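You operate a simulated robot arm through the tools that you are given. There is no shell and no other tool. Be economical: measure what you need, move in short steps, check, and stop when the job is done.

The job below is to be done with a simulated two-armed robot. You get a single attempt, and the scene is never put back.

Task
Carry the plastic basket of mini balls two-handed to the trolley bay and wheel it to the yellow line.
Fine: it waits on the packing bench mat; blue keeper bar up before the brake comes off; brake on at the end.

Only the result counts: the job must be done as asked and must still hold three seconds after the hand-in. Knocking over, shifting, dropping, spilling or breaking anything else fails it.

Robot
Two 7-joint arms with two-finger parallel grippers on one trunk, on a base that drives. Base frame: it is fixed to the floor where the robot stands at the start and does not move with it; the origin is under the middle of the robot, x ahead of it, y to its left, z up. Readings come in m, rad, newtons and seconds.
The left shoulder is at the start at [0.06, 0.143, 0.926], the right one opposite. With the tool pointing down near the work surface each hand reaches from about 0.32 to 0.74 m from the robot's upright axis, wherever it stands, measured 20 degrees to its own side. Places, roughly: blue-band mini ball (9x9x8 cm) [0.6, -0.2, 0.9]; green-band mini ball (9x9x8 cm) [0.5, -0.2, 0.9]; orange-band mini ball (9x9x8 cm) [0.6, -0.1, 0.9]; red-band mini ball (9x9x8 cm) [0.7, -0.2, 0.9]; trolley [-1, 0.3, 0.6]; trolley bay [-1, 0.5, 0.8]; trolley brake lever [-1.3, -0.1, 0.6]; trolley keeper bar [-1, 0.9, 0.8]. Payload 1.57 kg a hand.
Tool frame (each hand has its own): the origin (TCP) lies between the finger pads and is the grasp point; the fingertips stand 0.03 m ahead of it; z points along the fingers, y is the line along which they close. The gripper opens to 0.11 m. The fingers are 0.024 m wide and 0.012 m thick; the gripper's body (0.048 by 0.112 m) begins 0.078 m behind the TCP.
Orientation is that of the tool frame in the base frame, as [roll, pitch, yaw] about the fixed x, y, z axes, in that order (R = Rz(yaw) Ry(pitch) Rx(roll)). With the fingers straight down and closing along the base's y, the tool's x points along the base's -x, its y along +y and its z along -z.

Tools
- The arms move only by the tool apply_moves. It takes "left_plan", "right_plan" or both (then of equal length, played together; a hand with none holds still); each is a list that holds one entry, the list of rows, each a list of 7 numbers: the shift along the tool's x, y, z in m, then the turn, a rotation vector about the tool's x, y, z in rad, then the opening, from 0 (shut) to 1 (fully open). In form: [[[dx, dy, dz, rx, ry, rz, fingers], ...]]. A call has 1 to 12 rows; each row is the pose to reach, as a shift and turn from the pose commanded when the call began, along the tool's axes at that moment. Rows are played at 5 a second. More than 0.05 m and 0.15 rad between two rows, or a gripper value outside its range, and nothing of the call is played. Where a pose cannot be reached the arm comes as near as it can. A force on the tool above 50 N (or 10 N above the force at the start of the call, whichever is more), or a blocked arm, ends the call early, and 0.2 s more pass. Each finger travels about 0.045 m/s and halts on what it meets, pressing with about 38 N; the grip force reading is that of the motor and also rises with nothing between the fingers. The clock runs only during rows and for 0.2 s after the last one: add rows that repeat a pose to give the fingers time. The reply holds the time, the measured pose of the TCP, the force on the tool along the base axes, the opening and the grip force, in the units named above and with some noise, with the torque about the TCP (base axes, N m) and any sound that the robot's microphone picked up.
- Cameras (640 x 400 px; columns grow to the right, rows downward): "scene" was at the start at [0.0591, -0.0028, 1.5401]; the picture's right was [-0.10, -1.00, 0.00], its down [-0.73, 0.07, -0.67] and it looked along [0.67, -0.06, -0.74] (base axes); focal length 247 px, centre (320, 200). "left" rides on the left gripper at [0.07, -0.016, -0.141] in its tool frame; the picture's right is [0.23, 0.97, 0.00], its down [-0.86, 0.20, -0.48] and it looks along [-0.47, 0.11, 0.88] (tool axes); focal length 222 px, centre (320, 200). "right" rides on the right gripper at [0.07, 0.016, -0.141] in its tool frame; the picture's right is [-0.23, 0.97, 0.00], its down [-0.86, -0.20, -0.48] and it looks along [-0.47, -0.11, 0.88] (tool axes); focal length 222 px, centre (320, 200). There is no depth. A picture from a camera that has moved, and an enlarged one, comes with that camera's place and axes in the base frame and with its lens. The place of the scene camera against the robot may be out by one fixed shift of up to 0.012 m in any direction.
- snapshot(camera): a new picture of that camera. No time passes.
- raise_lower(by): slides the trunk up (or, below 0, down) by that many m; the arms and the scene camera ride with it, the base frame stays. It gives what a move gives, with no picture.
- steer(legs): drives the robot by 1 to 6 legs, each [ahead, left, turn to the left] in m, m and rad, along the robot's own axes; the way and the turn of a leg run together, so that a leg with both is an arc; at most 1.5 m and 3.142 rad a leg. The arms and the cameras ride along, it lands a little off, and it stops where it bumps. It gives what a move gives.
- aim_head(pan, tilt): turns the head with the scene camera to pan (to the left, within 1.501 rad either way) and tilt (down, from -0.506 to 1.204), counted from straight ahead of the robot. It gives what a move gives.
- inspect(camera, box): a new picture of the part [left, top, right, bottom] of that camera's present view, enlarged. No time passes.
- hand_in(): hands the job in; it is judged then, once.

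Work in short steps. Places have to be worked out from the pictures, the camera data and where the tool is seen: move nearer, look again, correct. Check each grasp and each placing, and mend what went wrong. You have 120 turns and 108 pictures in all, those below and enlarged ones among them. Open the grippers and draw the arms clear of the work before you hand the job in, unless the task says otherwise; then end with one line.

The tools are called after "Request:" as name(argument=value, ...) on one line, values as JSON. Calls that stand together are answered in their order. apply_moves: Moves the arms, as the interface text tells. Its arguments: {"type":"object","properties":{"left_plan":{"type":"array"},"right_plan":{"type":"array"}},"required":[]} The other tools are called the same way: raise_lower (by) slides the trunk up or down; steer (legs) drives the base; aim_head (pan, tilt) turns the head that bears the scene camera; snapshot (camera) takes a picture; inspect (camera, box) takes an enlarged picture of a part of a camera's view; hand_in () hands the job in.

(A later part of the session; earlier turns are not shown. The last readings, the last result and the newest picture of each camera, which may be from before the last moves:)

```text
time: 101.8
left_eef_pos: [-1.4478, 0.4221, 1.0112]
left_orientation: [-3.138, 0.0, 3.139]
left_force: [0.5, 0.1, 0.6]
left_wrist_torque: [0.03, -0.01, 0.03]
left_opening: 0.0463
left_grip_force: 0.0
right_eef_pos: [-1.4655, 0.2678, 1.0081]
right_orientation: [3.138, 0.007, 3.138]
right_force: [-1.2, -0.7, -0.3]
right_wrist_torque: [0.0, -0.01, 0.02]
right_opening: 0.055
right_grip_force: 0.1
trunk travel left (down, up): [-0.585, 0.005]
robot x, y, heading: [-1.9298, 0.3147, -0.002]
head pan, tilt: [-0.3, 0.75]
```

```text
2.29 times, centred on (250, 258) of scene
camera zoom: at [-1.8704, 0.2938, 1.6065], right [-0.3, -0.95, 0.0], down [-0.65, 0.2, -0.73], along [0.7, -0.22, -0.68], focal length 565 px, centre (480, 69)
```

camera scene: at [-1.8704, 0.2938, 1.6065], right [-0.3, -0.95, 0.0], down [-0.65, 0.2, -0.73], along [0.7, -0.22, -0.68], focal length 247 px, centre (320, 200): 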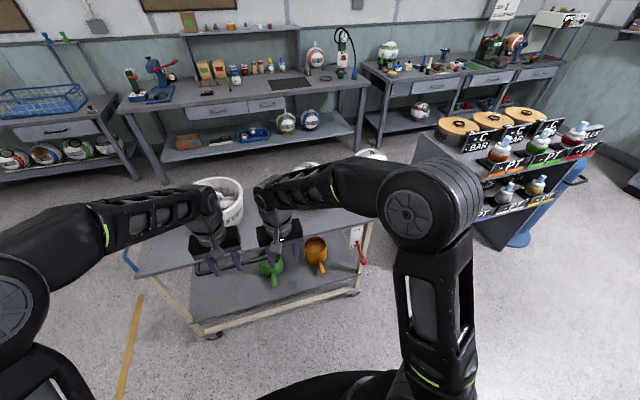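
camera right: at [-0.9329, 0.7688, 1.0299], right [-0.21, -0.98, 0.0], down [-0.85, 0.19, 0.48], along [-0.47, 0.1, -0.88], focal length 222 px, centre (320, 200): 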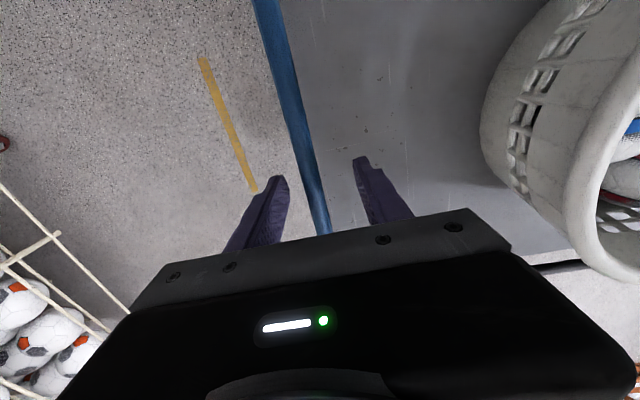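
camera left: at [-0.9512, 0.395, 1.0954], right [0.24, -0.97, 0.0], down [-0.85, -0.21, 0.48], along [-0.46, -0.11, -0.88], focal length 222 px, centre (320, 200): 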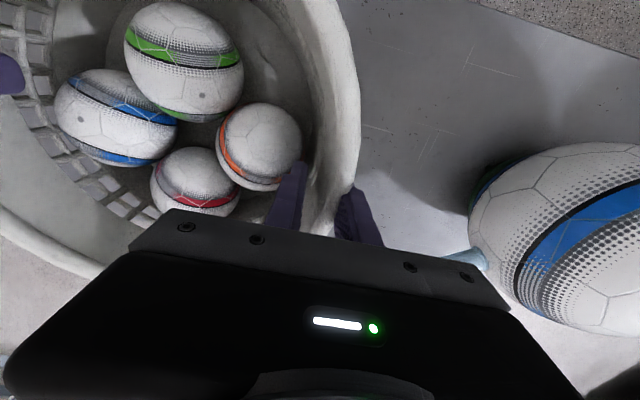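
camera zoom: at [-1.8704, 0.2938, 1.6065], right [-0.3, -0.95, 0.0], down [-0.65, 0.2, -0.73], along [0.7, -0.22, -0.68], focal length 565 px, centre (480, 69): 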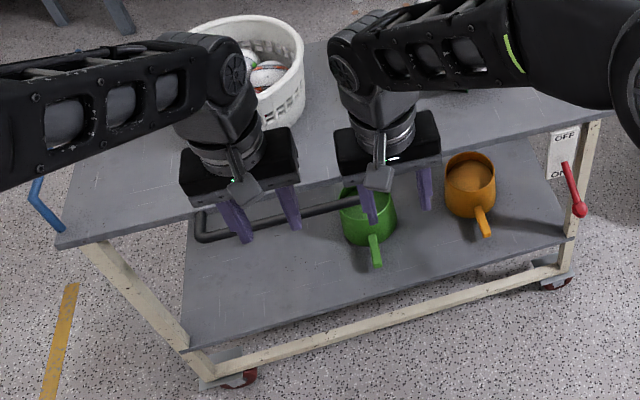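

Plate reads OFF above, ON below; the red lever sticks out toward me and down (ON), pivot ≈(−1.22,−0.10,0.65), knob ≈(−1.30,−0.10,0.60). The side handle is a U at x≈−1.27, y 0.31–0.59, z≈0.775. I move closer, to (−1.80, 0.15), and lower the trunk.

Request:
steer(legs=[[0, -0.165, 0], [0.13, 0, 0]])

Request:
raise_lower(by=-0.1)

Request:
aim_head(pan=-0.2, tilt=0.9)

Request:
snapshot(camera="scene")

Request:
snapshot(camera="right")

Request:
snapshot(camera="left")

```text
time: 104.1
left_eef_pos: [-1.3159, 0.2575, 1.0115]
left_orientation: [-3.14, 0.0, 3.136]
left_force: [1.4, 0.3, 0.1]
left_wrist_torque: [0.04, 0.04, -0.02]
left_opening: 0.0464
left_grip_force: 0.0
right_eef_pos: [-1.3336, 0.1019, 1.0068]
right_orientation: [3.139, 0.005, 3.138]
right_force: [0.6, 0.4, -0.7]
right_wrist_torque: [0.0, 0.04, -0.03]
right_opening: 0.055
right_grip_force: 0.1
trunk travel left (down, up): [-0.585, 0.005]
robot x, y, heading: [-1.7994, 0.15, 0.001]
head pan, tilt: [-0.3, 0.75]
```

```text
time: 105.5
left_eef_pos: [-1.3168, 0.2565, 0.9109]
left_orientation: [-3.138, 0.0, 3.138]
left_force: [-1.4, -0.2, -0.4]
left_wrist_torque: [0.0, -0.02, 0.01]
left_opening: 0.0463
left_grip_force: 0.0
right_eef_pos: [-1.3353, 0.1015, 0.9079]
right_orientation: [3.138, 0.008, 3.138]
right_force: [-0.2, -0.5, -0.3]
right_wrist_torque: [-0.03, -0.02, 0.0]
right_opening: 0.0552
right_grip_force: 0.2
trunk travel left (down, up): [-0.485, 0.105]
robot x, y, heading: [-1.7984, 0.1518, -0.003]
head pan, tilt: [-0.3, 0.75]
```

```text
time: 106.2
left_eef_pos: [-1.3174, 0.2561, 0.9099]
left_orientation: [-3.137, 0.001, 3.14]
left_force: [0.2, 0.4, -0.3]
left_wrist_torque: [0.02, -0.04, 0.01]
left_opening: 0.0459
left_grip_force: 0.0
right_eef_pos: [-1.3344, 0.1026, 0.9075]
right_orientation: [3.139, 0.008, 3.138]
right_force: [0.0, -0.4, 0.0]
right_wrist_torque: [-0.02, 0.04, -0.02]
right_opening: 0.055
right_grip_force: 0.1
trunk travel left (down, up): [-0.485, 0.105]
robot x, y, heading: [-1.8001, 0.1475, -0.001]
head pan, tilt: [-0.201, 0.901]
```

```text
52 pictures are left
camera scene: at [-1.7449, 0.1378, 1.4946], right [-0.2, -0.98, 0.0], down [-0.77, 0.16, -0.62], along [0.61, -0.12, -0.78], focal length 247 px, centre (320, 200)
```

scene: 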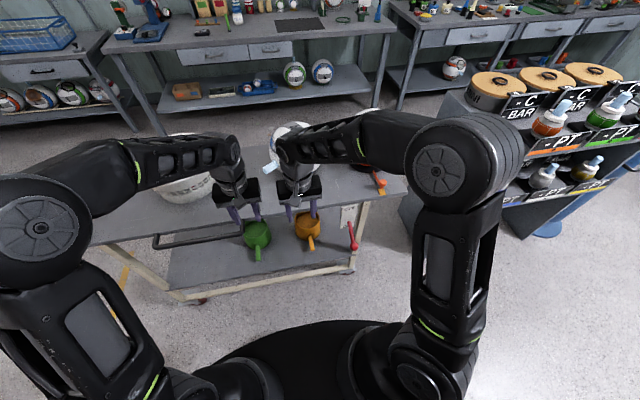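

```text
51 pictures are left
camera right: at [-1.4058, 0.1173, 1.0488], right [0.23, 0.97, 0.0], down [0.85, -0.2, 0.48], along [0.47, -0.11, -0.88], focal length 222 px, centre (320, 200)
```

right: 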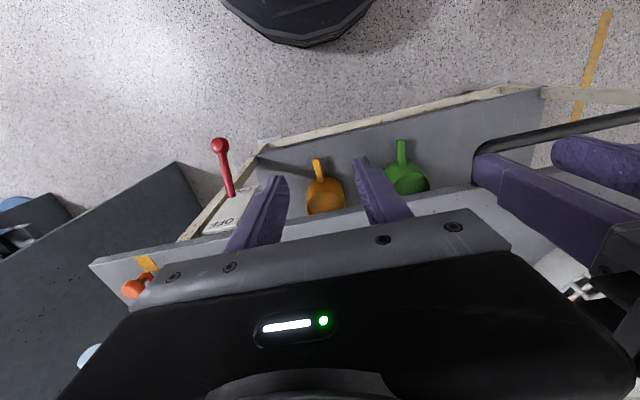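

```text
50 pictures are left
camera left: at [-1.3867, 0.2417, 1.0532], right [-0.22, 0.97, 0.0], down [0.86, 0.2, 0.48], along [0.47, 0.1, -0.88], focal length 222 px, centre (320, 200)
```

left: 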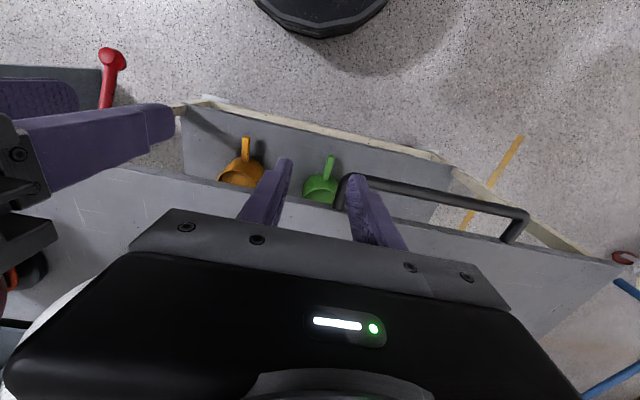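

Lever estimates scatter from this distance, so I bring the right hand over to y≈−0.09 for a close look.

Request:
apply_moves(right_plan=[[[0, -0.04, 0, 0, 0, 0, 0.5], [0, -0.08, 0, 0, 0, 0, 0.5], [0, -0.12, 0, 0, 0, 0, 0.5], [0.01, -0.16, 0, 0, 0, 0, 0.5], [0.02, -0.19, 0, 0, 0, 0, 0.5]]])

Request:
snapshot(camera="right")

Request:
inspect(camera="scene", box=[280, 160, 440, 280])

```text
time: 107.4
left_eef_pos: [-1.3178, 0.2558, 0.9124]
left_orientation: [-3.138, 0.0, 3.138]
left_force: [0.4, -0.3, 1.1]
left_wrist_torque: [0.01, 0.02, -0.01]
left_opening: 0.0464
left_grip_force: 0.0
right_eef_pos: [-1.3566, -0.09, 0.9061]
right_orientation: [3.138, 0.007, 3.14]
right_force: [0.6, -0.8, 1.5]
right_wrist_torque: [0.05, 0.06, 0.02]
right_opening: 0.0552
right_grip_force: 0.1
trunk travel left (down, up): [-0.485, 0.105]
robot x, y, heading: [-1.8006, 0.1468, -0.001]
head pan, tilt: [-0.201, 0.901]
```

```text
49 pictures are left
camera right: at [-1.4263, -0.0737, 1.0488], right [0.23, 0.97, 0.0], down [0.85, -0.2, 0.48], along [0.47, -0.11, -0.88], focal length 222 px, centre (320, 200)
```

right: 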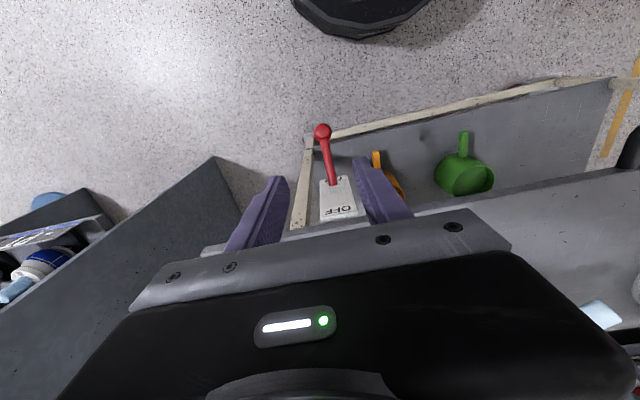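

```text
3.33 times, centred on (360, 220) of scene
camera zoom: at [-1.7452, 0.1374, 1.4946], right [-0.2, -0.98, 0.0], down [-0.77, 0.16, -0.62], along [0.61, -0.12, -0.78], focal length 824 px, centre (187, 133)
```

zoom: 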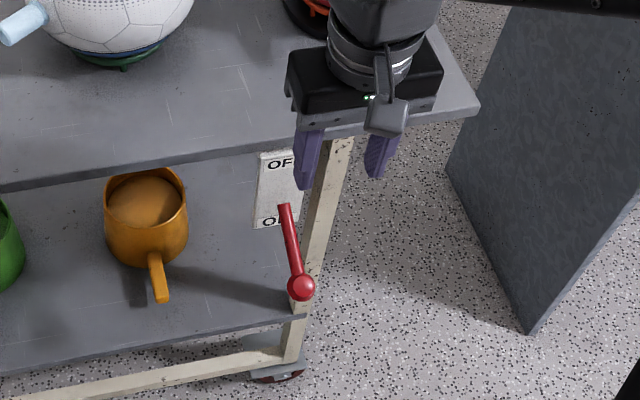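

Corrected for the scene camera's shift (≈8 mm), the knob is near (−1.346,−0.085,0.668) and the pivot near (−1.262,−0.083,0.705). I lower the right hand to tips just above the knob and check.

Request:
apply_moves(right_plan=[[[-0.01, 0.005, 0.04, 0, 0, 0, 0.5], [-0.01, 0.005, 0.08, 0, 0, 0, 0.5], [-0.01, 0.005, 0.12, 0, 0, 0, 0.5], [-0.01, 0.005, 0.16, 0, 0, 0, 0.5], [-0.01, 0.005, 0.18, 0, 0, 0, 0.5]]])

Request:
snapshot(camera="right")

Request:
inspect(camera="scene", box=[300, 180, 420, 270])

```text
time: 108.6
left_eef_pos: [-1.3166, 0.2565, 0.9112]
left_orientation: [-3.139, 0.001, 3.139]
left_force: [0.2, 0.2, 0.7]
left_wrist_torque: [-0.02, -0.02, 0.02]
left_opening: 0.0461
left_grip_force: 0.0
right_eef_pos: [-1.344, -0.0843, 0.7259]
right_orientation: [3.137, 0.006, 3.139]
right_force: [0.0, 0.1, 0.8]
right_wrist_torque: [0.0, 0.0, -0.01]
right_opening: 0.0552
right_grip_force: 0.2
trunk travel left (down, up): [-0.485, 0.105]
robot x, y, heading: [-1.8007, 0.148, -0.002]
head pan, tilt: [-0.201, 0.901]
```

```text
47 pictures are left
camera right: at [-1.4148, -0.0692, 0.8683], right [0.23, 0.97, 0.0], down [0.85, -0.2, 0.48], along [0.47, -0.11, -0.88], focal length 222 px, centre (320, 200)
```

right: 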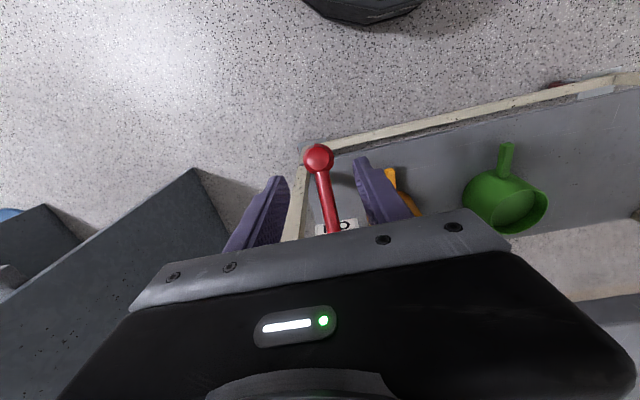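

```text
4.44 times, centred on (360, 225) of scene
camera zoom: at [-1.7447, 0.1377, 1.4946], right [-0.2, -0.98, 0.0], down [-0.77, 0.16, -0.62], along [0.61, -0.12, -0.78], focal length 1099 px, centre (142, 89)
```

zoom: 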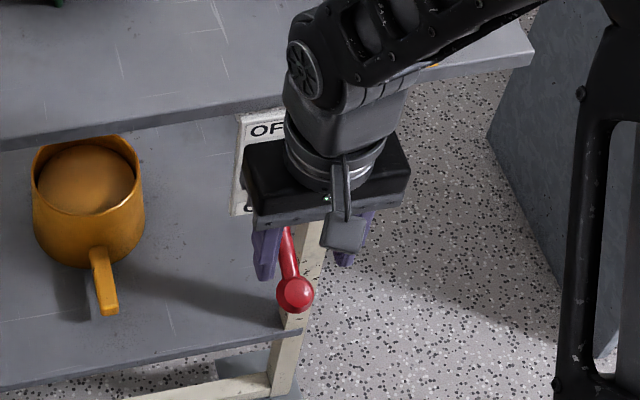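

Using the two wrist views (18 cm vertical baseline) the knob is at (−1.344,−0.088,0.642). I lower so the pads are at the knob and close.

Request:
apply_moves(right_plan=[[[0, -0.003, 0.03, 0, 0, 0, 0.5], [0, -0.003, 0.06, 0, 0, 0, 0.5], [0, -0.003, 0.078, 0, 0, 0, 0.5], [0, -0.003, 0.078, 0, 0, 0, 0.5]]])

Request:
snapshot(camera="right")

Request:
inspect(camera="scene", box=[300, 190, 420, 280])

```text
time: 109.6
left_eef_pos: [-1.3167, 0.257, 0.9114]
left_orientation: [-3.139, 0.0, 3.138]
left_force: [-0.2, -0.3, -0.3]
left_wrist_torque: [0.02, 0.01, -0.02]
left_opening: 0.0465
left_grip_force: 0.2
right_eef_pos: [-1.3436, -0.0873, 0.6485]
right_orientation: [3.138, 0.007, 3.138]
right_force: [-0.4, -0.8, -0.7]
right_wrist_torque: [-0.03, 0.01, -0.01]
right_opening: 0.0551
right_grip_force: 0.1
trunk travel left (down, up): [-0.485, 0.105]
robot x, y, heading: [-1.8018, 0.1519, -0.001]
head pan, tilt: [-0.201, 0.901]
```

```text
45 pictures are left
camera right: at [-1.4143, -0.0713, 0.7895], right [0.23, 0.97, 0.0], down [0.85, -0.2, 0.48], along [0.47, -0.11, -0.88], focal length 222 px, centre (320, 200)
```

right: 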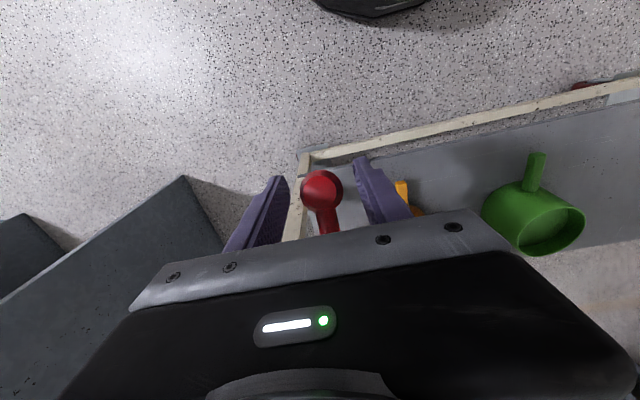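

```text
4.44 times, centred on (360, 235) of scene
camera zoom: at [-1.7449, 0.1378, 1.4946], right [-0.2, -0.98, 0.0], down [-0.77, 0.16, -0.62], along [0.61, -0.12, -0.78], focal length 1099 px, centre (142, 44)
```

zoom: 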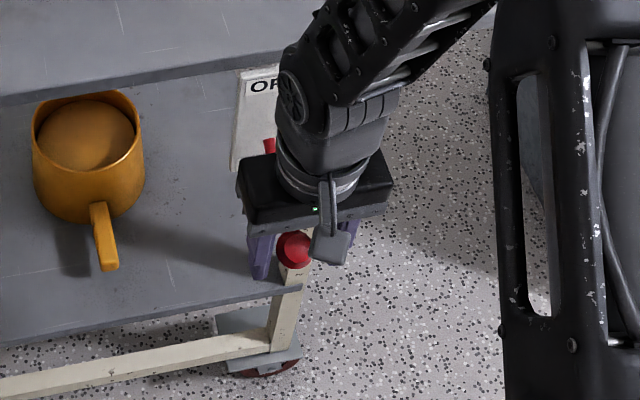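

The knob sits between the pads. Before touching the brake I take hold of the trolley handle with the left hand: its near leg is at y≈0.305, x −1.28…−1.19, z≈0.775.

Request:
apply_moves(left_plan=[[[-0.03, 0.02, 0, 0, 0, 0, 0.5], [-0.06, 0.035, 0, 0, 0, 0, 0.5], [-0.08, 0.048, 0.02, 0, 0, 0, 0.5], [-0.08, 0.048, 0.06, 0, 0, 0, 0.5], [-0.08, 0.048, 0.085, 0, 0, 0, 0.5]]])

Request:
snapshot(camera="left")

Request:
snapshot(camera="scene")

```text
time: 110.8
left_eef_pos: [-1.2366, 0.305, 0.8255]
left_orientation: [-3.139, 0.0, 3.138]
left_force: [-0.3, -0.2, 0.1]
left_wrist_torque: [-0.02, 0.03, 0.01]
left_opening: 0.0553
left_grip_force: 0.0
right_eef_pos: [-1.3444, -0.087, 0.6474]
right_orientation: [3.139, 0.006, 3.137]
right_force: [-0.7, 0.6, 0.4]
right_wrist_torque: [-0.03, 0.0, -0.03]
right_opening: 0.0548
right_grip_force: 0.0
trunk travel left (down, up): [-0.485, 0.105]
robot x, y, heading: [-1.7984, 0.1473, -0.001]
head pan, tilt: [-0.201, 0.901]
```

```text
43 pictures are left
camera left: at [-1.3062, 0.2904, 0.9681], right [-0.22, 0.97, 0.0], down [0.86, 0.2, 0.48], along [0.47, 0.1, -0.88], focal length 222 px, centre (320, 200)
```

left: 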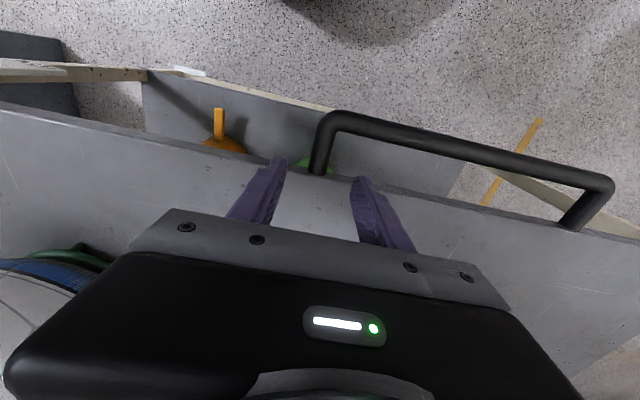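

```text
42 pictures are left
camera scene: at [-1.7446, 0.1378, 1.4946], right [-0.2, -0.98, 0.0], down [-0.77, 0.16, -0.62], along [0.61, -0.12, -0.78], focal length 247 px, centre (320, 200)
```

scene: 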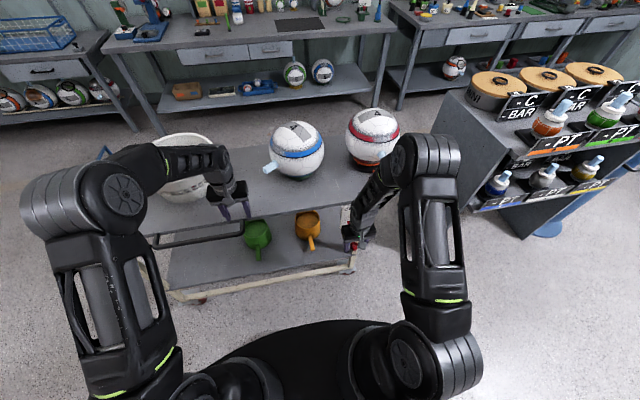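

From two left views: handle corner (−1.281,0.302,0.779), deck edge x≈−1.234, so the leg is only ~36 mm clear. I shift to x=−1.252 with a slight raise and recheck before going down.

Request:
apply_moves(left_plan=[[[0, 0, -0.02, 0, 0, 0, 0.5], [0.0155, -0.003, -0.02, 0, 0, 0, 0.45], [0.0155, -0.003, 0.0, 0, 0, 0, 0.45], [0.0155, -0.003, 0.002, 0, 0, 0, 0.45]]])

Request:
inspect(camera="left", box=[220, 80, 420, 260])

```text
time: 111.8
left_eef_pos: [-1.2529, 0.2995, 0.8239]
left_orientation: [-3.139, 0.0, 3.14]
left_force: [0.4, -0.9, 0.1]
left_wrist_torque: [-0.02, 0.0, 0.04]
left_opening: 0.0497
left_grip_force: 0.0
right_eef_pos: [-1.3433, -0.0874, 0.6488]
right_orientation: [3.139, 0.008, 3.139]
right_force: [-0.2, 0.5, -0.6]
right_wrist_torque: [0.03, 0.0, 0.02]
right_opening: 0.0552
right_grip_force: 0.1
trunk travel left (down, up): [-0.485, 0.105]
robot x, y, heading: [-1.7949, 0.1486, -0.003]
head pan, tilt: [-0.201, 0.901]
```

```text
2.22 times, centred on (320, 170) of left
camera zoom: at [-1.3229, 0.2859, 0.9663], right [-0.22, 0.97, 0.0], down [0.86, 0.2, 0.48], along [0.47, 0.1, -0.88], focal length 494 px, centre (320, 267)
```

zoom: 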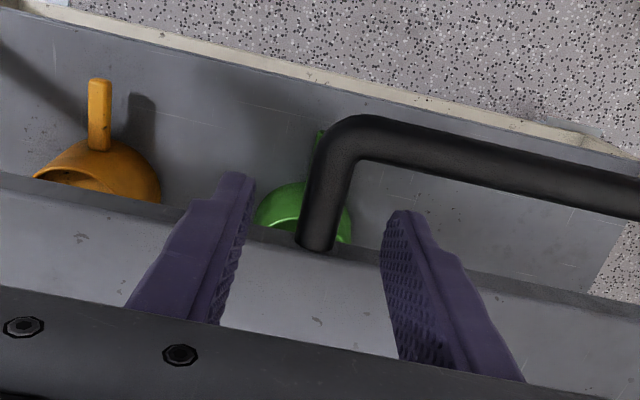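

The leg is centred between the fingers; the gap between bar and deck edge is ~50 mm there, so I shift 10 mm toward me for the middle of it, then lower 38 mm.

Request:
apply_moves(left_plan=[[[0.01, 0, 0, 0, 0, 0, 0.45], [0.01, 0, 0.012, 0, 0, 0, 0.45], [0.01, 0, 0.025, 0, 0, 0, 0.45], [0.01, 0, 0.038, 0, 0, 0, 0.45]]])

Request:
inspect(camera="left", box=[220, 80, 420, 260])

```text
time: 112.8
left_eef_pos: [-1.2582, 0.2976, 0.7842]
left_orientation: [-3.138, 0.007, 3.137]
left_force: [22.0, -1.3, 4.2]
left_wrist_torque: [0.26, -0.36, -0.59]
left_opening: 0.0487
left_grip_force: 0.1
right_eef_pos: [-1.3426, -0.0867, 0.6466]
right_orientation: [3.137, 0.006, 3.138]
right_force: [0.3, -0.3, -0.1]
right_wrist_torque: [-0.01, -0.01, -0.03]
right_opening: 0.0545
right_grip_force: 0.2
trunk travel left (down, up): [-0.485, 0.105]
robot x, y, heading: [-1.7959, 0.1467, -0.002]
head pan, tilt: [-0.201, 0.901]
```

```text
2.22 times, centred on (320, 170) of left
camera zoom: at [-1.3293, 0.2846, 0.9269], right [-0.22, 0.97, -0.01], down [0.85, 0.2, 0.48], along [0.47, 0.1, -0.88], focal length 494 px, centre (320, 267)
```

zoom: 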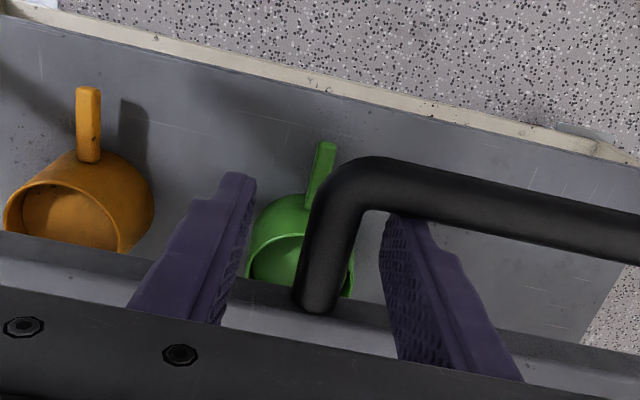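

The inner finger touches the bar (22 N). I shift 7 mm back toward the deck to clear it.

Request:
apply_moves(left_plan=[[[-0.004, 0, 0, 0, 0, 0, 0.45], [-0.008, 0, 0, 0, 0, 0, 0.45], [-0.008, 0, 0, 0, 0, 0, 0.45]]])

```text
time: 113.6
left_eef_pos: [-1.2556, 0.3004, 0.7842]
left_orientation: [-3.138, -0.004, 3.139]
left_force: [0.6, -0.1, -0.1]
left_wrist_torque: [-0.02, 0.0, 0.03]
left_opening: 0.0493
left_grip_force: 0.0
right_eef_pos: [-1.344, -0.0877, 0.6473]
right_orientation: [3.139, 0.007, 3.139]
right_force: [-0.8, 0.4, 0.3]
right_wrist_torque: [-0.02, -0.01, -0.03]
right_opening: 0.0552
right_grip_force: 0.0
trunk travel left (down, up): [-0.485, 0.105]
robot x, y, heading: [-1.799, 0.1472, -0.008]
head pan, tilt: [-0.201, 0.901]
```

Free of contact. Now the left closes on the handle leg, and the right drops 8 mm and closes on the brake knob.

Request:
apply_moves(left_plan=[[[0, 0, 0, 0, 0, 0, 0], [0, 0, 0, 0, 0, 0, 0], [0, 0, 0, 0, 0, 0, 0], [0, 0, 0, 0, 0, 0, 0], [0, 0, 0, 0, 0, 0, 0]]], right_plan=[[[0, 0, 0.008, 0, 0, 0, 0.5], [0, 0, 0.008, 0, 0, 0, 0], [0, 0, 0.008, 0, 0, 0, 0], [0, 0, 0.008, 0, 0, 0, 0], [0, 0, 0.008, 0, 0, 0, 0]]])

Request:
snapshot(camera="scene")

Request:
inspect(camera="right", box=[220, 100, 420, 250])

```text
time: 114.8
left_eef_pos: [-1.254, 0.3042, 0.7852]
left_orientation: [-3.141, -0.003, 3.139]
left_force: [-3.0, 23.6, 1.3]
left_wrist_torque: [0.42, 0.05, -0.83]
left_opening: 0.0183
left_grip_force: 32.9
right_eef_pos: [-1.343, -0.0864, 0.6414]
right_orientation: [-3.141, 0.005, 3.137]
right_force: [1.1, -9.6, -1.4]
right_wrist_torque: [0.0, 0.15, -0.04]
right_opening: 0.0331
right_grip_force: 38.6
trunk travel left (down, up): [-0.485, 0.105]
robot x, y, heading: [-1.8025, 0.1465, -0.002]
head pan, tilt: [-0.201, 0.901]
```

```text
39 pictures are left
camera scene: at [-1.7449, 0.1394, 1.4946], right [-0.2, -0.98, 0.0], down [-0.77, 0.16, -0.62], along [0.61, -0.13, -0.78], focal length 247 px, centre (320, 200)
```

scene: 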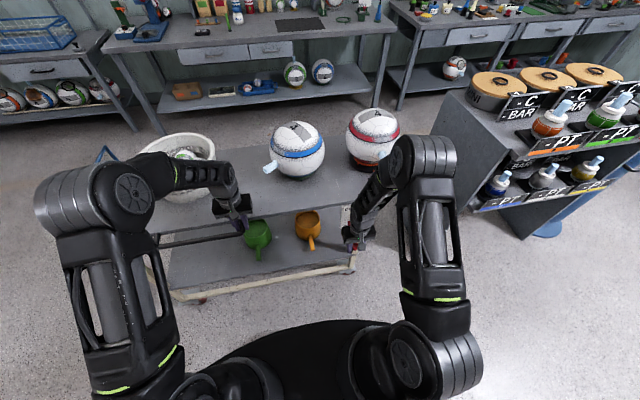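

```text
2.67 times, centred on (320, 175) of right
camera zoom: at [-1.4144, -0.0709, 0.7822], right [0.23, 0.97, 0.0], down [0.85, -0.2, 0.48], along [0.47, -0.11, -0.88], focal length 592 px, centre (320, 267)
```

zoom: 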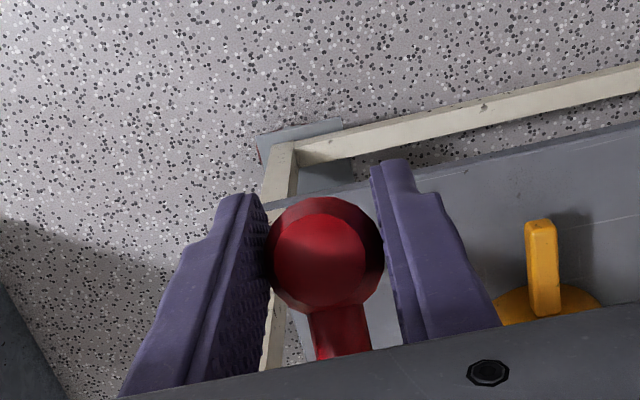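

Both are gripped. I relax the left hand 5 mm and start the brake lever upward gently to feel its arc.

Request:
apply_moves(left_plan=[[[0, 0.003, 0, 0, 0, 0, 0], [0, 0.005, 0, 0, 0, 0, 0], [0, 0.005, 0, 0, 0, 0, 0], [0, 0.005, 0, 0, 0, 0, 0]]], right_plan=[[[0, 0, 0, 0, 0, 0, 0], [0.001, 0, -0.006, 0, 0, 0, 0], [0.002, 0, -0.012, 0, 0, 0, 0], [0.003, 0, -0.018, 0, 0, 0, 0]]])

```text
time: 115.8
left_eef_pos: [-1.2537, 0.3036, 0.785]
left_orientation: [-3.138, -0.002, 3.138]
left_force: [-6.0, 7.8, -5.4]
left_wrist_torque: [0.12, 0.39, -0.85]
left_opening: 0.0182
left_grip_force: 33.0
right_eef_pos: [-1.3489, -0.0868, 0.6562]
right_orientation: [3.138, 0.0, 3.137]
right_force: [-6.6, -12.0, -15.7]
right_wrist_torque: [-0.06, 1.19, -0.04]
right_opening: 0.033
right_grip_force: 41.3
trunk travel left (down, up): [-0.485, 0.105]
robot x, y, heading: [-1.8008, 0.1444, -0.005]
head pan, tilt: [-0.201, 0.901]
```

The lever moves; direction of travel puts the pivot near (−1.253,0.686). I follow that arc up to about +10°.

Request:
apply_moves(right_plan=[[[0.0035, 0, -0.005, 0, 0, 0, 0], [0.005, 0, -0.01, 0, 0, 0, 0], [0.006, 0, -0.016, 0, 0, 0, 0], [0.0065, 0, -0.0215, 0, 0, 0, 0], [0.0065, 0, -0.0275, 0, 0, 0, 0], [0.006, 0, -0.0335, 0, 0, 0, 0], [0.005, 0, -0.04, 0, 0, 0, 0]]])

```text
time: 117.4
left_eef_pos: [-1.2548, 0.3061, 0.7844]
left_orientation: [-3.14, -0.003, 3.141]
left_force: [-10.0, 4.5, -12.6]
left_wrist_torque: [0.16, 0.84, -0.77]
left_opening: 0.0183
left_grip_force: 32.7
right_eef_pos: [-1.3532, -0.0851, 0.6974]
right_orientation: [3.139, 0.0, 3.137]
right_force: [-6.6, -11.5, -12.0]
right_wrist_torque: [-0.08, 1.27, -0.01]
right_opening: 0.033
right_grip_force: 41.2
trunk travel left (down, up): [-0.485, 0.105]
robot x, y, heading: [-1.8015, 0.147, -0.0]
head pan, tilt: [-0.201, 0.901]
```

Tracking well with modest force. Continue up to about +30°.

Request:
apply_moves(right_plan=[[[0.001, 0, -0.005, 0, 0, 0, 0], [0, 0, -0.0095, 0, 0, 0, 0], [-0.001, 0, -0.0135, 0, 0, 0, 0], [-0.0035, 0, -0.0215, 0, 0, 0, 0], [-0.007, 0, -0.0295, 0, 0, 0, 0], [-0.011, 0, -0.0375, 0, 0, 0, 0]]])

Request:
inspect(camera="scene", box=[300, 170, 420, 280])

Request:
inspect(camera="right", box=[220, 100, 420, 250])

```text
time: 118.8
left_eef_pos: [-1.2538, 0.3051, 0.7851]
left_orientation: [-3.137, 0.001, 3.138]
left_force: [-7.2, 1.1, -23.5]
left_wrist_torque: [0.05, 0.42, -0.78]
left_opening: 0.0185
left_grip_force: 33.1
right_eef_pos: [-1.3439, -0.0856, 0.7359]
right_orientation: [3.139, 0.0, 3.138]
right_force: [-15.5, -4.0, -3.6]
right_wrist_torque: [-0.06, 1.31, -0.01]
right_opening: 0.0331
right_grip_force: 41.3
trunk travel left (down, up): [-0.485, 0.105]
robot x, y, heading: [-1.7971, 0.146, -0.001]
head pan, tilt: [-0.201, 0.901]
```

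```text
3.64 times, centred on (360, 225) of scene
camera zoom: at [-1.7448, 0.138, 1.4945], right [-0.2, -0.98, 0.0], down [-0.77, 0.16, -0.62], along [0.61, -0.12, -0.78], focal length 899 px, centre (174, 109)
```

zoom: 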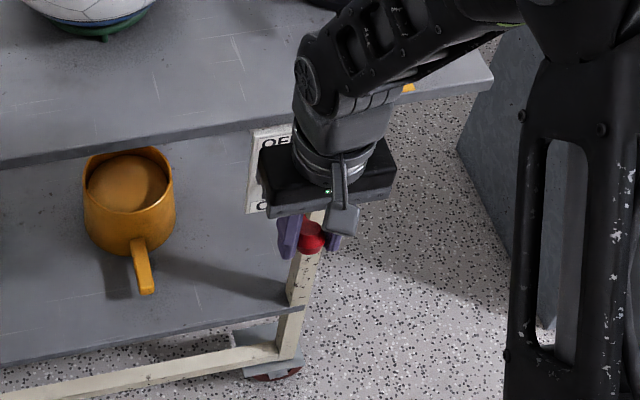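

```text
2.67 times, centred on (320, 175) of right
camera zoom: at [-1.4138, -0.07, 0.8778], right [0.23, 0.97, 0.0], down [0.85, -0.2, 0.48], along [0.47, -0.11, -0.88], focal length 592 px, centre (320, 267)
```

zoom: 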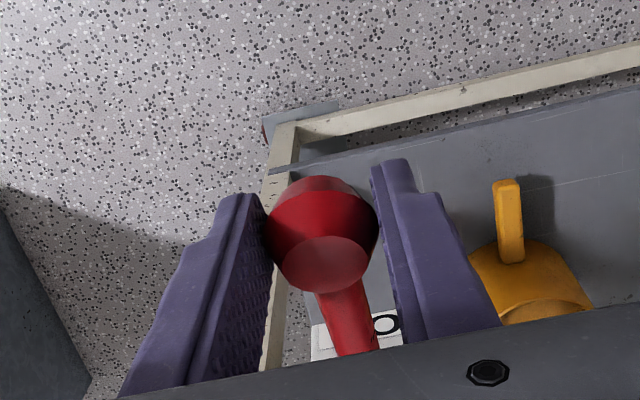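

Refit: pivot (−1.237,0.690), R≈0.1135, lever now about +23°. I go on toward +40°, watching for the end stop.

Request:
apply_moves(right_plan=[[[0.0005, 0, -0.0045, 0, 0, 0, 0], [-0.003, 0, -0.0104, 0, 0, 0, 0], [-0.0075, 0, -0.0187, 0, 0, 0, 0], [-0.0135, 0, -0.0266, 0, 0, 0, 0], [-0.0135, 0, -0.0266, 0, 0, 0, 0]]])

```text
time: 120.0
left_eef_pos: [-1.2545, 0.3055, 0.7854]
left_orientation: [-3.138, -0.002, 3.138]
left_force: [-11.6, 2.5, -13.4]
left_wrist_torque: [0.1, 0.39, -0.79]
left_opening: 0.0181
left_grip_force: 32.6
right_eef_pos: [-1.3321, -0.0849, 0.7603]
right_orientation: [3.138, -0.004, 3.141]
right_force: [-19.0, -1.4, -31.5]
right_wrist_torque: [-0.04, 0.38, 0.0]
right_opening: 0.033
right_grip_force: 40.8
trunk travel left (down, up): [-0.485, 0.105]
robot x, y, heading: [-1.7976, 0.1474, -0.004]
head pan, tilt: [-0.201, 0.901]
```

Resistance rose to ~35 N near +37°. I push a little further along the tangent to tell a stop from friction.

Request:
apply_moves(right_plan=[[[-0.002, 0, -0.003, 0, 0, 0, 0], [-0.004, 0, -0.006, 0, 0, 0, 0], [-0.004, 0, -0.006, 0, 0, 0, 0]]])

Request:
inspect(camera="right", box=[220, 100, 420, 250])

```text
time: 120.8
left_eef_pos: [-1.2544, 0.3045, 0.7852]
left_orientation: [-3.137, -0.003, 3.138]
left_force: [-10.6, -1.8, -16.8]
left_wrist_torque: [0.01, 0.83, -0.78]
left_opening: 0.0185
left_grip_force: 32.7
right_eef_pos: [-1.3221, -0.0849, 0.7704]
right_orientation: [3.139, 0.014, 3.14]
right_force: [2.1, 1.6, 0.7]
right_wrist_torque: [-0.05, -0.02, 0.02]
right_opening: 0.0
right_grip_force: 21.2
trunk travel left (down, up): [-0.485, 0.105]
robot x, y, heading: [-1.7999, 0.1469, 0.002]
head pan, tilt: [-0.201, 0.901]
```

```text
2.67 times, centred on (320, 175) of right
camera zoom: at [-1.3932, -0.0691, 0.9115], right [0.23, 0.97, 0.01], down [0.85, -0.2, 0.49], along [0.48, -0.11, -0.87], focal length 592 px, centre (320, 267)
```

zoom: 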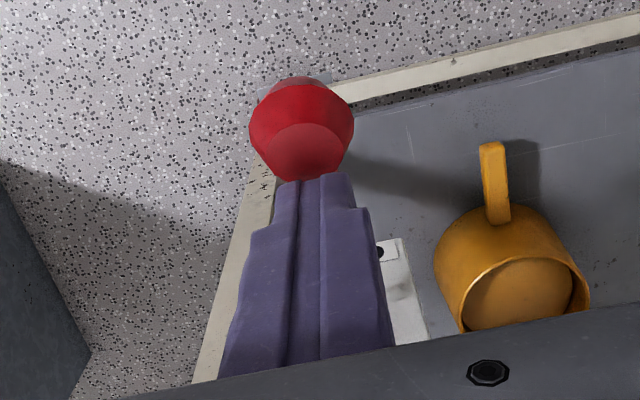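

The fingers slipped off the knob, meaning the lever hit its upper stop (knob now ≈+22°). I lift the right hand away and look at the lever.

Request:
apply_moves(right_plan=[[[0, 0, -0.03, 0, 0, 0, 0.1], [0.02, 0, -0.06, 0, 0, 0, 0.3], [0.05, 0, -0.09, 0, 0, 0, 0.5], [0.08, -0.01, -0.11, 0, 0, 0, 0.5], [0.09, -0.04, -0.12, 0, 0, 0, 0.5]]])

Request:
inspect(camera="scene", box=[300, 170, 420, 280])

Request:
inspect(camera="right", box=[250, 80, 490, 260])

```text
time: 122.0
left_eef_pos: [-1.2545, 0.3054, 0.786]
left_orientation: [-3.138, 0.0, 3.138]
left_force: [-10.6, -3.8, -15.1]
left_wrist_torque: [0.05, -0.3, -0.79]
left_opening: 0.0181
left_grip_force: 32.9
right_eef_pos: [-1.416, -0.1258, 0.8879]
right_orientation: [3.139, 0.006, 3.14]
right_force: [-0.1, -0.5, -0.3]
right_wrist_torque: [-0.01, -0.03, 0.01]
right_opening: 0.055
right_grip_force: 0.1
trunk travel left (down, up): [-0.485, 0.105]
robot x, y, heading: [-1.8014, 0.1499, -0.005]
head pan, tilt: [-0.201, 0.901]
```

```text
3.64 times, centred on (360, 225) of scene
camera zoom: at [-1.7448, 0.1376, 1.4945], right [-0.2, -0.98, 0.0], down [-0.77, 0.16, -0.62], along [0.61, -0.12, -0.78], focal length 899 px, centre (174, 109)
```

zoom: 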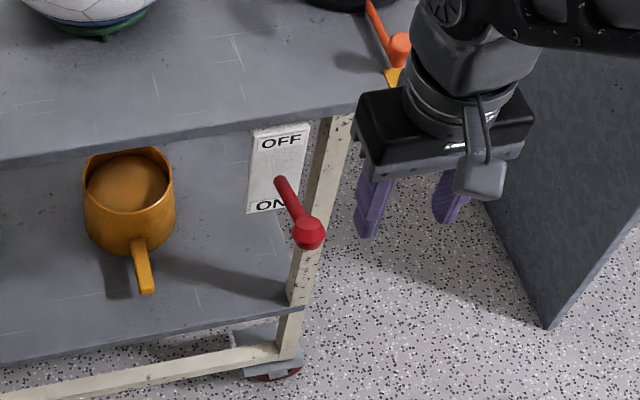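

```text
2.22 times, centred on (370, 170) of right
camera zoom: at [-1.4864, -0.1109, 1.0293], right [0.23, 0.97, 0.0], down [0.85, -0.2, 0.48], along [0.47, -0.11, -0.88], focal length 494 px, centre (209, 267)
```

zoom: 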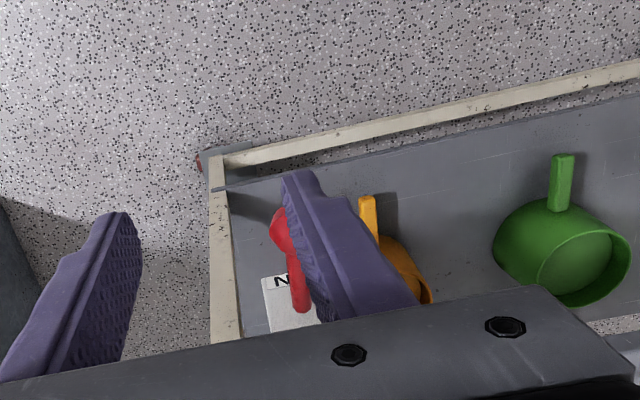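

The lever now points up-and-out near +25°, mirroring its start, so the brake should be off. I test with a 5 cm sideways drive while the left hand holds the handle.

Request:
steer(legs=[[0, 0.05, 0]])

Request:
snapshot(camera="scene")

```text
time: 122.8
left_eef_pos: [-1.2549, 0.3074, 0.7863]
left_orientation: [-3.117, 0.003, 3.114]
left_force: [3.3, -12.4, -8.7]
left_wrist_torque: [-0.25, -0.4, -0.95]
left_opening: 0.0179
left_grip_force: 32.4
right_eef_pos: [-1.4171, -0.1057, 0.8877]
right_orientation: [3.137, 0.006, 3.134]
right_force: [0.4, -0.3, 0.7]
right_wrist_torque: [0.07, 0.0, 0.02]
right_opening: 0.0551
right_grip_force: 0.1
trunk travel left (down, up): [-0.485, 0.105]
robot x, y, heading: [-1.7972, 0.168, -0.01]
head pan, tilt: [-0.201, 0.901]
stopped in leg 1: the force on the tool passed its limit (the readings are from after the stop); the commanded pose is now the measured one
```

```text
32 pictures are left
camera scene: at [-1.7438, 0.1596, 1.4944], right [-0.2, -0.98, 0.0], down [-0.77, 0.16, -0.62], along [0.61, -0.13, -0.78], focal length 247 px, centre (320, 200)
```

scene: 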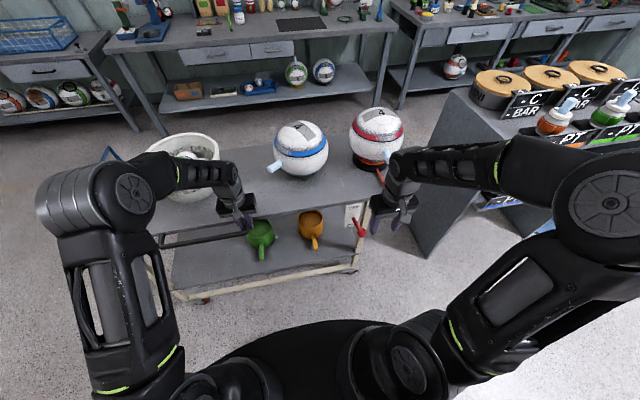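

The trolley did not move, so the brake isn't fully released; probably the lever needs to go further, and my grip slid along the knob. I bring the right hand back over the knob (≈−1.335,−0.086,0.73) for a deeper grip.

Request:
apply_moves(right_plan=[[[-0.03, 0.01, 0, 0, 0, 0, 0.55], [-0.06, 0.02, 0, 0, 0, 0, 0.55], [-0.081, 0.02, 0.02, 0, 0, 0, 0.55], [-0.081, 0.02, 0.06, 0, 0, 0, 0.55], [-0.081, 0.02, 0.1, 0, 0, 0, 0.55]]])

Request:
inspect(camera="right", box=[220, 90, 420, 250])

```text
time: 124.0
left_eef_pos: [-1.254, 0.3165, 0.7872]
left_orientation: [-3.121, -0.001, 3.122]
left_force: [5.4, 3.7, -4.0]
left_wrist_torque: [0.18, 0.47, -0.77]
left_opening: 0.018
left_grip_force: 31.7
right_eef_pos: [-1.3345, -0.0828, 0.7868]
right_orientation: [3.139, 0.004, 3.137]
right_force: [-0.7, -1.1, 0.0]
right_wrist_torque: [0.01, 0.0, -0.02]
right_opening: 0.0604
right_grip_force: 0.0
trunk travel left (down, up): [-0.485, 0.105]
robot x, y, heading: [-1.8017, 0.1755, 0.001]
head pan, tilt: [-0.201, 0.901]
```

```text
2.50 times, centred on (320, 170) of right
camera zoom: at [-1.4054, -0.0667, 0.9275], right [0.23, 0.97, 0.0], down [0.85, -0.21, 0.48], along [0.47, -0.11, -0.88], focal length 555 px, centre (320, 275)
```

zoom: 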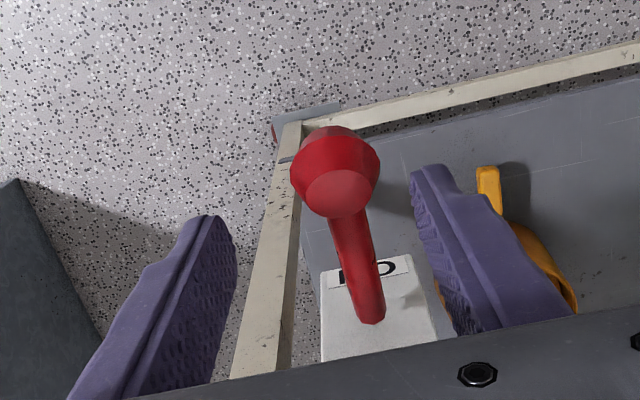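

The knob and handle have both shifted ~12 mm in +y, so the trolley does roll, just stiffly against a jerky drive. I lift the right hand clear and push slowly with the left arm to read the rolling force.

Request:
apply_moves(left_plan=[[[0, 0, 0, 0, 0, 0, 0], [0, 0, 0, 0, 0, 0, 0], [0, 0.003, 0, 0, 0, 0, 0], [0, 0.006, 0, 0, 0, 0, 0], [0, 0.009, 0, 0, 0, 0, 0], [0, 0.012, 0, 0, 0, 0, 0], [0, 0.015, 0, 0, 0, 0, 0], [0, 0.018, 0, 0, 0, 0, 0], [0, 0.021, 0, 0, 0, 0, 0], [0, 0.024, 0, 0, 0, 0, 0]]], right_plan=[[[0, 0, -0.04, 0, 0, 0, 0.5], [0, 0, -0.08, 0, 0, 0, 0.5], [0, 0, -0.08, 0, 0, 0, 0.5], [0, 0, -0.08, 0, 0, 0, 0.5], [0, 0, -0.08, 0, 0, 0, 0.5], [0, 0, -0.08, 0, 0, 0, 0.5], [0, 0, -0.08, 0, 0, 0, 0.5], [0, 0, -0.08, 0, 0, 0, 0.5], [0, 0, -0.08, 0, 0, 0, 0.5], [0, 0, -0.08, 0, 0, 0, 0.5]]])

```text
time: 126.2
left_eef_pos: [-1.2544, 0.3394, 0.7872]
left_orientation: [-3.12, -0.001, 3.122]
left_force: [-3.9, -5.8, -2.4]
left_wrist_torque: [-0.07, 0.15, -0.9]
left_opening: 0.0183
left_grip_force: 32.5
right_eef_pos: [-1.3367, -0.0828, 0.8683]
right_orientation: [3.137, 0.005, 3.134]
right_force: [-0.6, 0.2, -0.1]
right_wrist_torque: [0.0, 0.0, -0.01]
right_opening: 0.055
right_grip_force: 0.1
trunk travel left (down, up): [-0.485, 0.105]
robot x, y, heading: [-1.799, 0.1715, -0.008]
head pan, tilt: [-0.201, 0.901]
```

Only ~6 N at slow speed: the brake is off and the trolley rolls freely. I push it on smoothly with the left arm.

Request:
apply_moves(left_plan=[[[0, 0.003, 0, 0, 0, 0, 0], [0, 0.008, 0, 0, 0, 0, 0], [0, 0.015, 0, 0, 0, 0, 0], [0, 0.024, 0, 0, 0, 0, 0], [0, 0.034, 0, 0, 0, 0, 0], [0, 0.044, 0, 0, 0, 0, 0], [0, 0.054, 0, 0, 0, 0, 0], [0, 0.064, 0, 0, 0, 0, 0], [0, 0.073, 0, 0, 0, 0, 0], [0, 0.08, 0, 0, 0, 0, 0], [0, 0.085, 0, 0, 0, 0, 0], [0, 0.087, 0, 0, 0, 0, 0]]])

Request:
snapshot(camera="scene")

```text
time: 128.8
left_eef_pos: [-1.2545, 0.4251, 0.7859]
left_orientation: [-3.122, 0.004, 3.122]
left_force: [-14.2, -7.0, 20.3]
left_wrist_torque: [-0.15, 0.69, -0.81]
left_opening: 0.0179
left_grip_force: 32.8
right_eef_pos: [-1.3389, -0.0832, 0.8697]
right_orientation: [3.138, 0.01, 3.134]
right_force: [-0.3, 0.0, 0.7]
right_wrist_torque: [-0.03, 0.0, 0.0]
right_opening: 0.055
right_grip_force: 0.0
trunk travel left (down, up): [-0.485, 0.105]
robot x, y, heading: [-1.799, 0.1731, -0.002]
head pan, tilt: [-0.201, 0.901]
```

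```text
30 pictures are left
camera scene: at [-1.7479, 0.1612, 1.4948], right [-0.2, -0.98, 0.0], down [-0.77, 0.16, -0.62], along [0.61, -0.13, -0.78], focal length 247 px, centre (320, 200)
```

scene: 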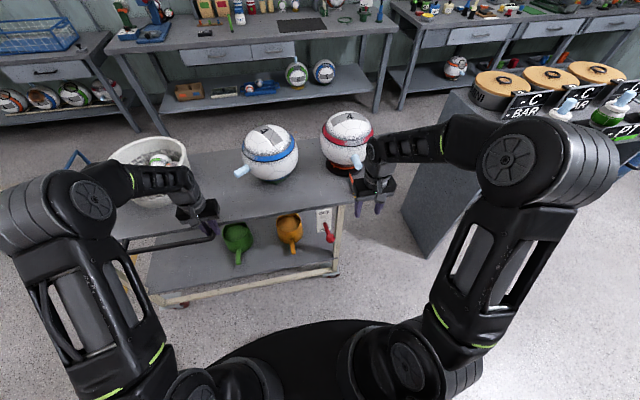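

Rolling well, all items steady; 0.12 m done. Continue.

Request:
apply_moves(left_plan=[[[0, 0.003, 0, 0, 0, 0, 0], [0, 0.009, 0, 0, 0, 0, 0], [0, 0.018, 0, 0, 0, 0, 0], [0, 0.029, 0, 0, 0, 0, 0], [0, 0.041, 0, 0, 0, 0, 0], [0, 0.053, 0, 0, 0, 0, 0], [0, 0.065, 0, 0, 0, 0, 0], [0, 0.077, 0, 0, 0, 0, 0], [0, 0.088, 0, 0, 0, 0, 0], [0, 0.096, 0, 0, 0, 0, 0], [0, 0.101, 0, 0, 0, 0, 0], [0, 0.103, 0, 0, 0, 0, 0]]])

Request:
snapshot(camera="scene")

```text
time: 131.4
left_eef_pos: [-1.2527, 0.5266, 0.7844]
left_orientation: [-3.121, 0.003, 3.121]
left_force: [-15.5, -7.7, 25.2]
left_wrist_torque: [-0.14, 0.28, -0.84]
left_opening: 0.0178
left_grip_force: 32.2
right_eef_pos: [-1.3392, -0.0849, 0.8695]
right_orientation: [3.139, 0.009, 3.134]
right_force: [-0.2, 0.5, 0.3]
right_wrist_torque: [-0.04, -0.01, 0.0]
right_opening: 0.0553
right_grip_force: 0.1
trunk travel left (down, up): [-0.485, 0.105]
robot x, y, heading: [-1.8006, 0.1701, -0.004]
head pan, tilt: [-0.201, 0.901]
```

```text
29 pictures are left
camera scene: at [-1.7485, 0.1606, 1.4948], right [-0.2, -0.98, 0.0], down [-0.77, 0.16, -0.62], along [0.61, -0.13, -0.78], focal length 247 px, centre (320, 200)
```

scene: 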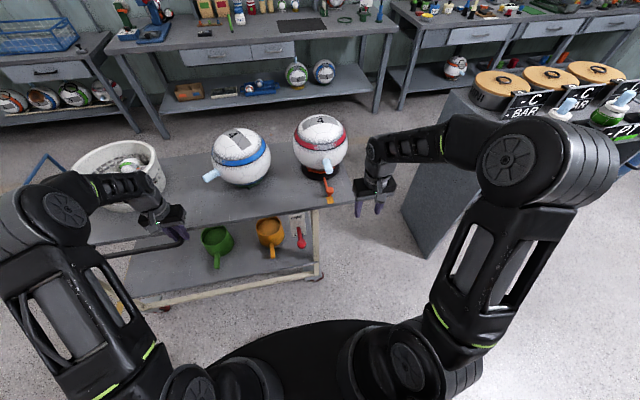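

0.22 m done. I correct the small tilt drift (raise 5 mm, 4 mm toward me) while pushing another 9 cm.

Request:
apply_moves(left_plan=[[[0.002, 0.003, -0.002, 0, 0, 0, 0], [0.004, 0.009, -0.004, 0, 0, 0, 0], [0.004, 0.018, -0.005, 0, 0, 0, 0], [0.004, 0.028, -0.005, 0, 0, 0, 0], [0.004, 0.038, -0.006, 0, 0, 0, 0], [0.004, 0.048, -0.006, 0, 0, 0, 0], [0.004, 0.058, -0.006, 0, 0, 0, 0], [0.004, 0.068, -0.006, 0, 0, 0, 0], [0.004, 0.077, -0.006, 0, 0, 0, 0], [0.004, 0.084, -0.006, 0, 0, 0, 0], [0.004, 0.088, -0.006, 0, 0, 0, 0], [0.004, 0.09, -0.006, 0, 0, 0, 0]]])

Request:
aim_head(pan=0.45, tilt=0.8)

Request:
snapshot(camera="scene")

```text
time: 134.0
left_eef_pos: [-1.2537, 0.6182, 0.7839]
left_orientation: [-3.12, -0.004, 3.118]
left_force: [-0.3, -8.0, -24.4]
left_wrist_torque: [-0.08, 0.37, -0.79]
left_opening: 0.0179
left_grip_force: 32.7
right_eef_pos: [-1.3349, -0.0809, 0.8674]
right_orientation: [3.139, 0.002, 3.135]
right_force: [0.7, -1.1, -0.5]
right_wrist_torque: [-0.01, 0.02, -0.04]
right_opening: 0.0552
right_grip_force: 0.1
trunk travel left (down, up): [-0.485, 0.105]
robot x, y, heading: [-1.8006, 0.1733, -0.006]
head pan, tilt: [-0.201, 0.901]
```

```text
time: 135.1
left_eef_pos: [-1.2527, 0.6184, 0.7843]
left_orientation: [-3.117, -0.003, 3.121]
left_force: [-2.7, -7.7, -25.6]
left_wrist_torque: [-0.08, 0.35, -0.82]
left_opening: 0.0178
left_grip_force: 32.1
right_eef_pos: [-1.3348, -0.0821, 0.8681]
right_orientation: [3.139, 0.003, 3.134]
right_force: [0.3, -0.1, 0.0]
right_wrist_torque: [-0.02, 0.01, 0.0]
right_opening: 0.0552
right_grip_force: 0.0
trunk travel left (down, up): [-0.485, 0.105]
robot x, y, heading: [-1.7988, 0.1771, -0.004]
head pan, tilt: [0.45, 0.799]
```

```text
28 pictures are left
camera scene: at [-1.7439, 0.2139, 1.5024], right [0.43, -0.9, 0.0], down [-0.65, -0.31, -0.7], along [0.63, 0.3, -0.72], focal length 247 px, centre (320, 200)
```

scene: 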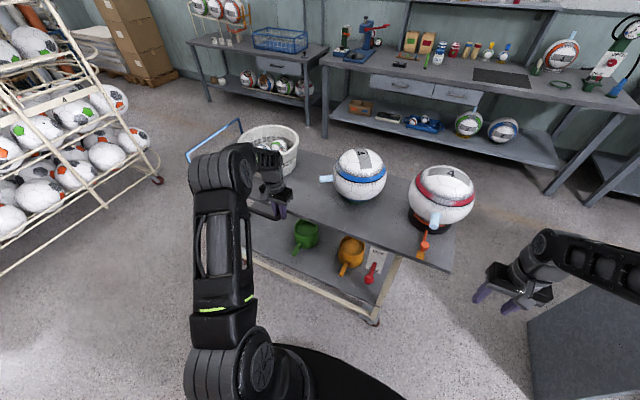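

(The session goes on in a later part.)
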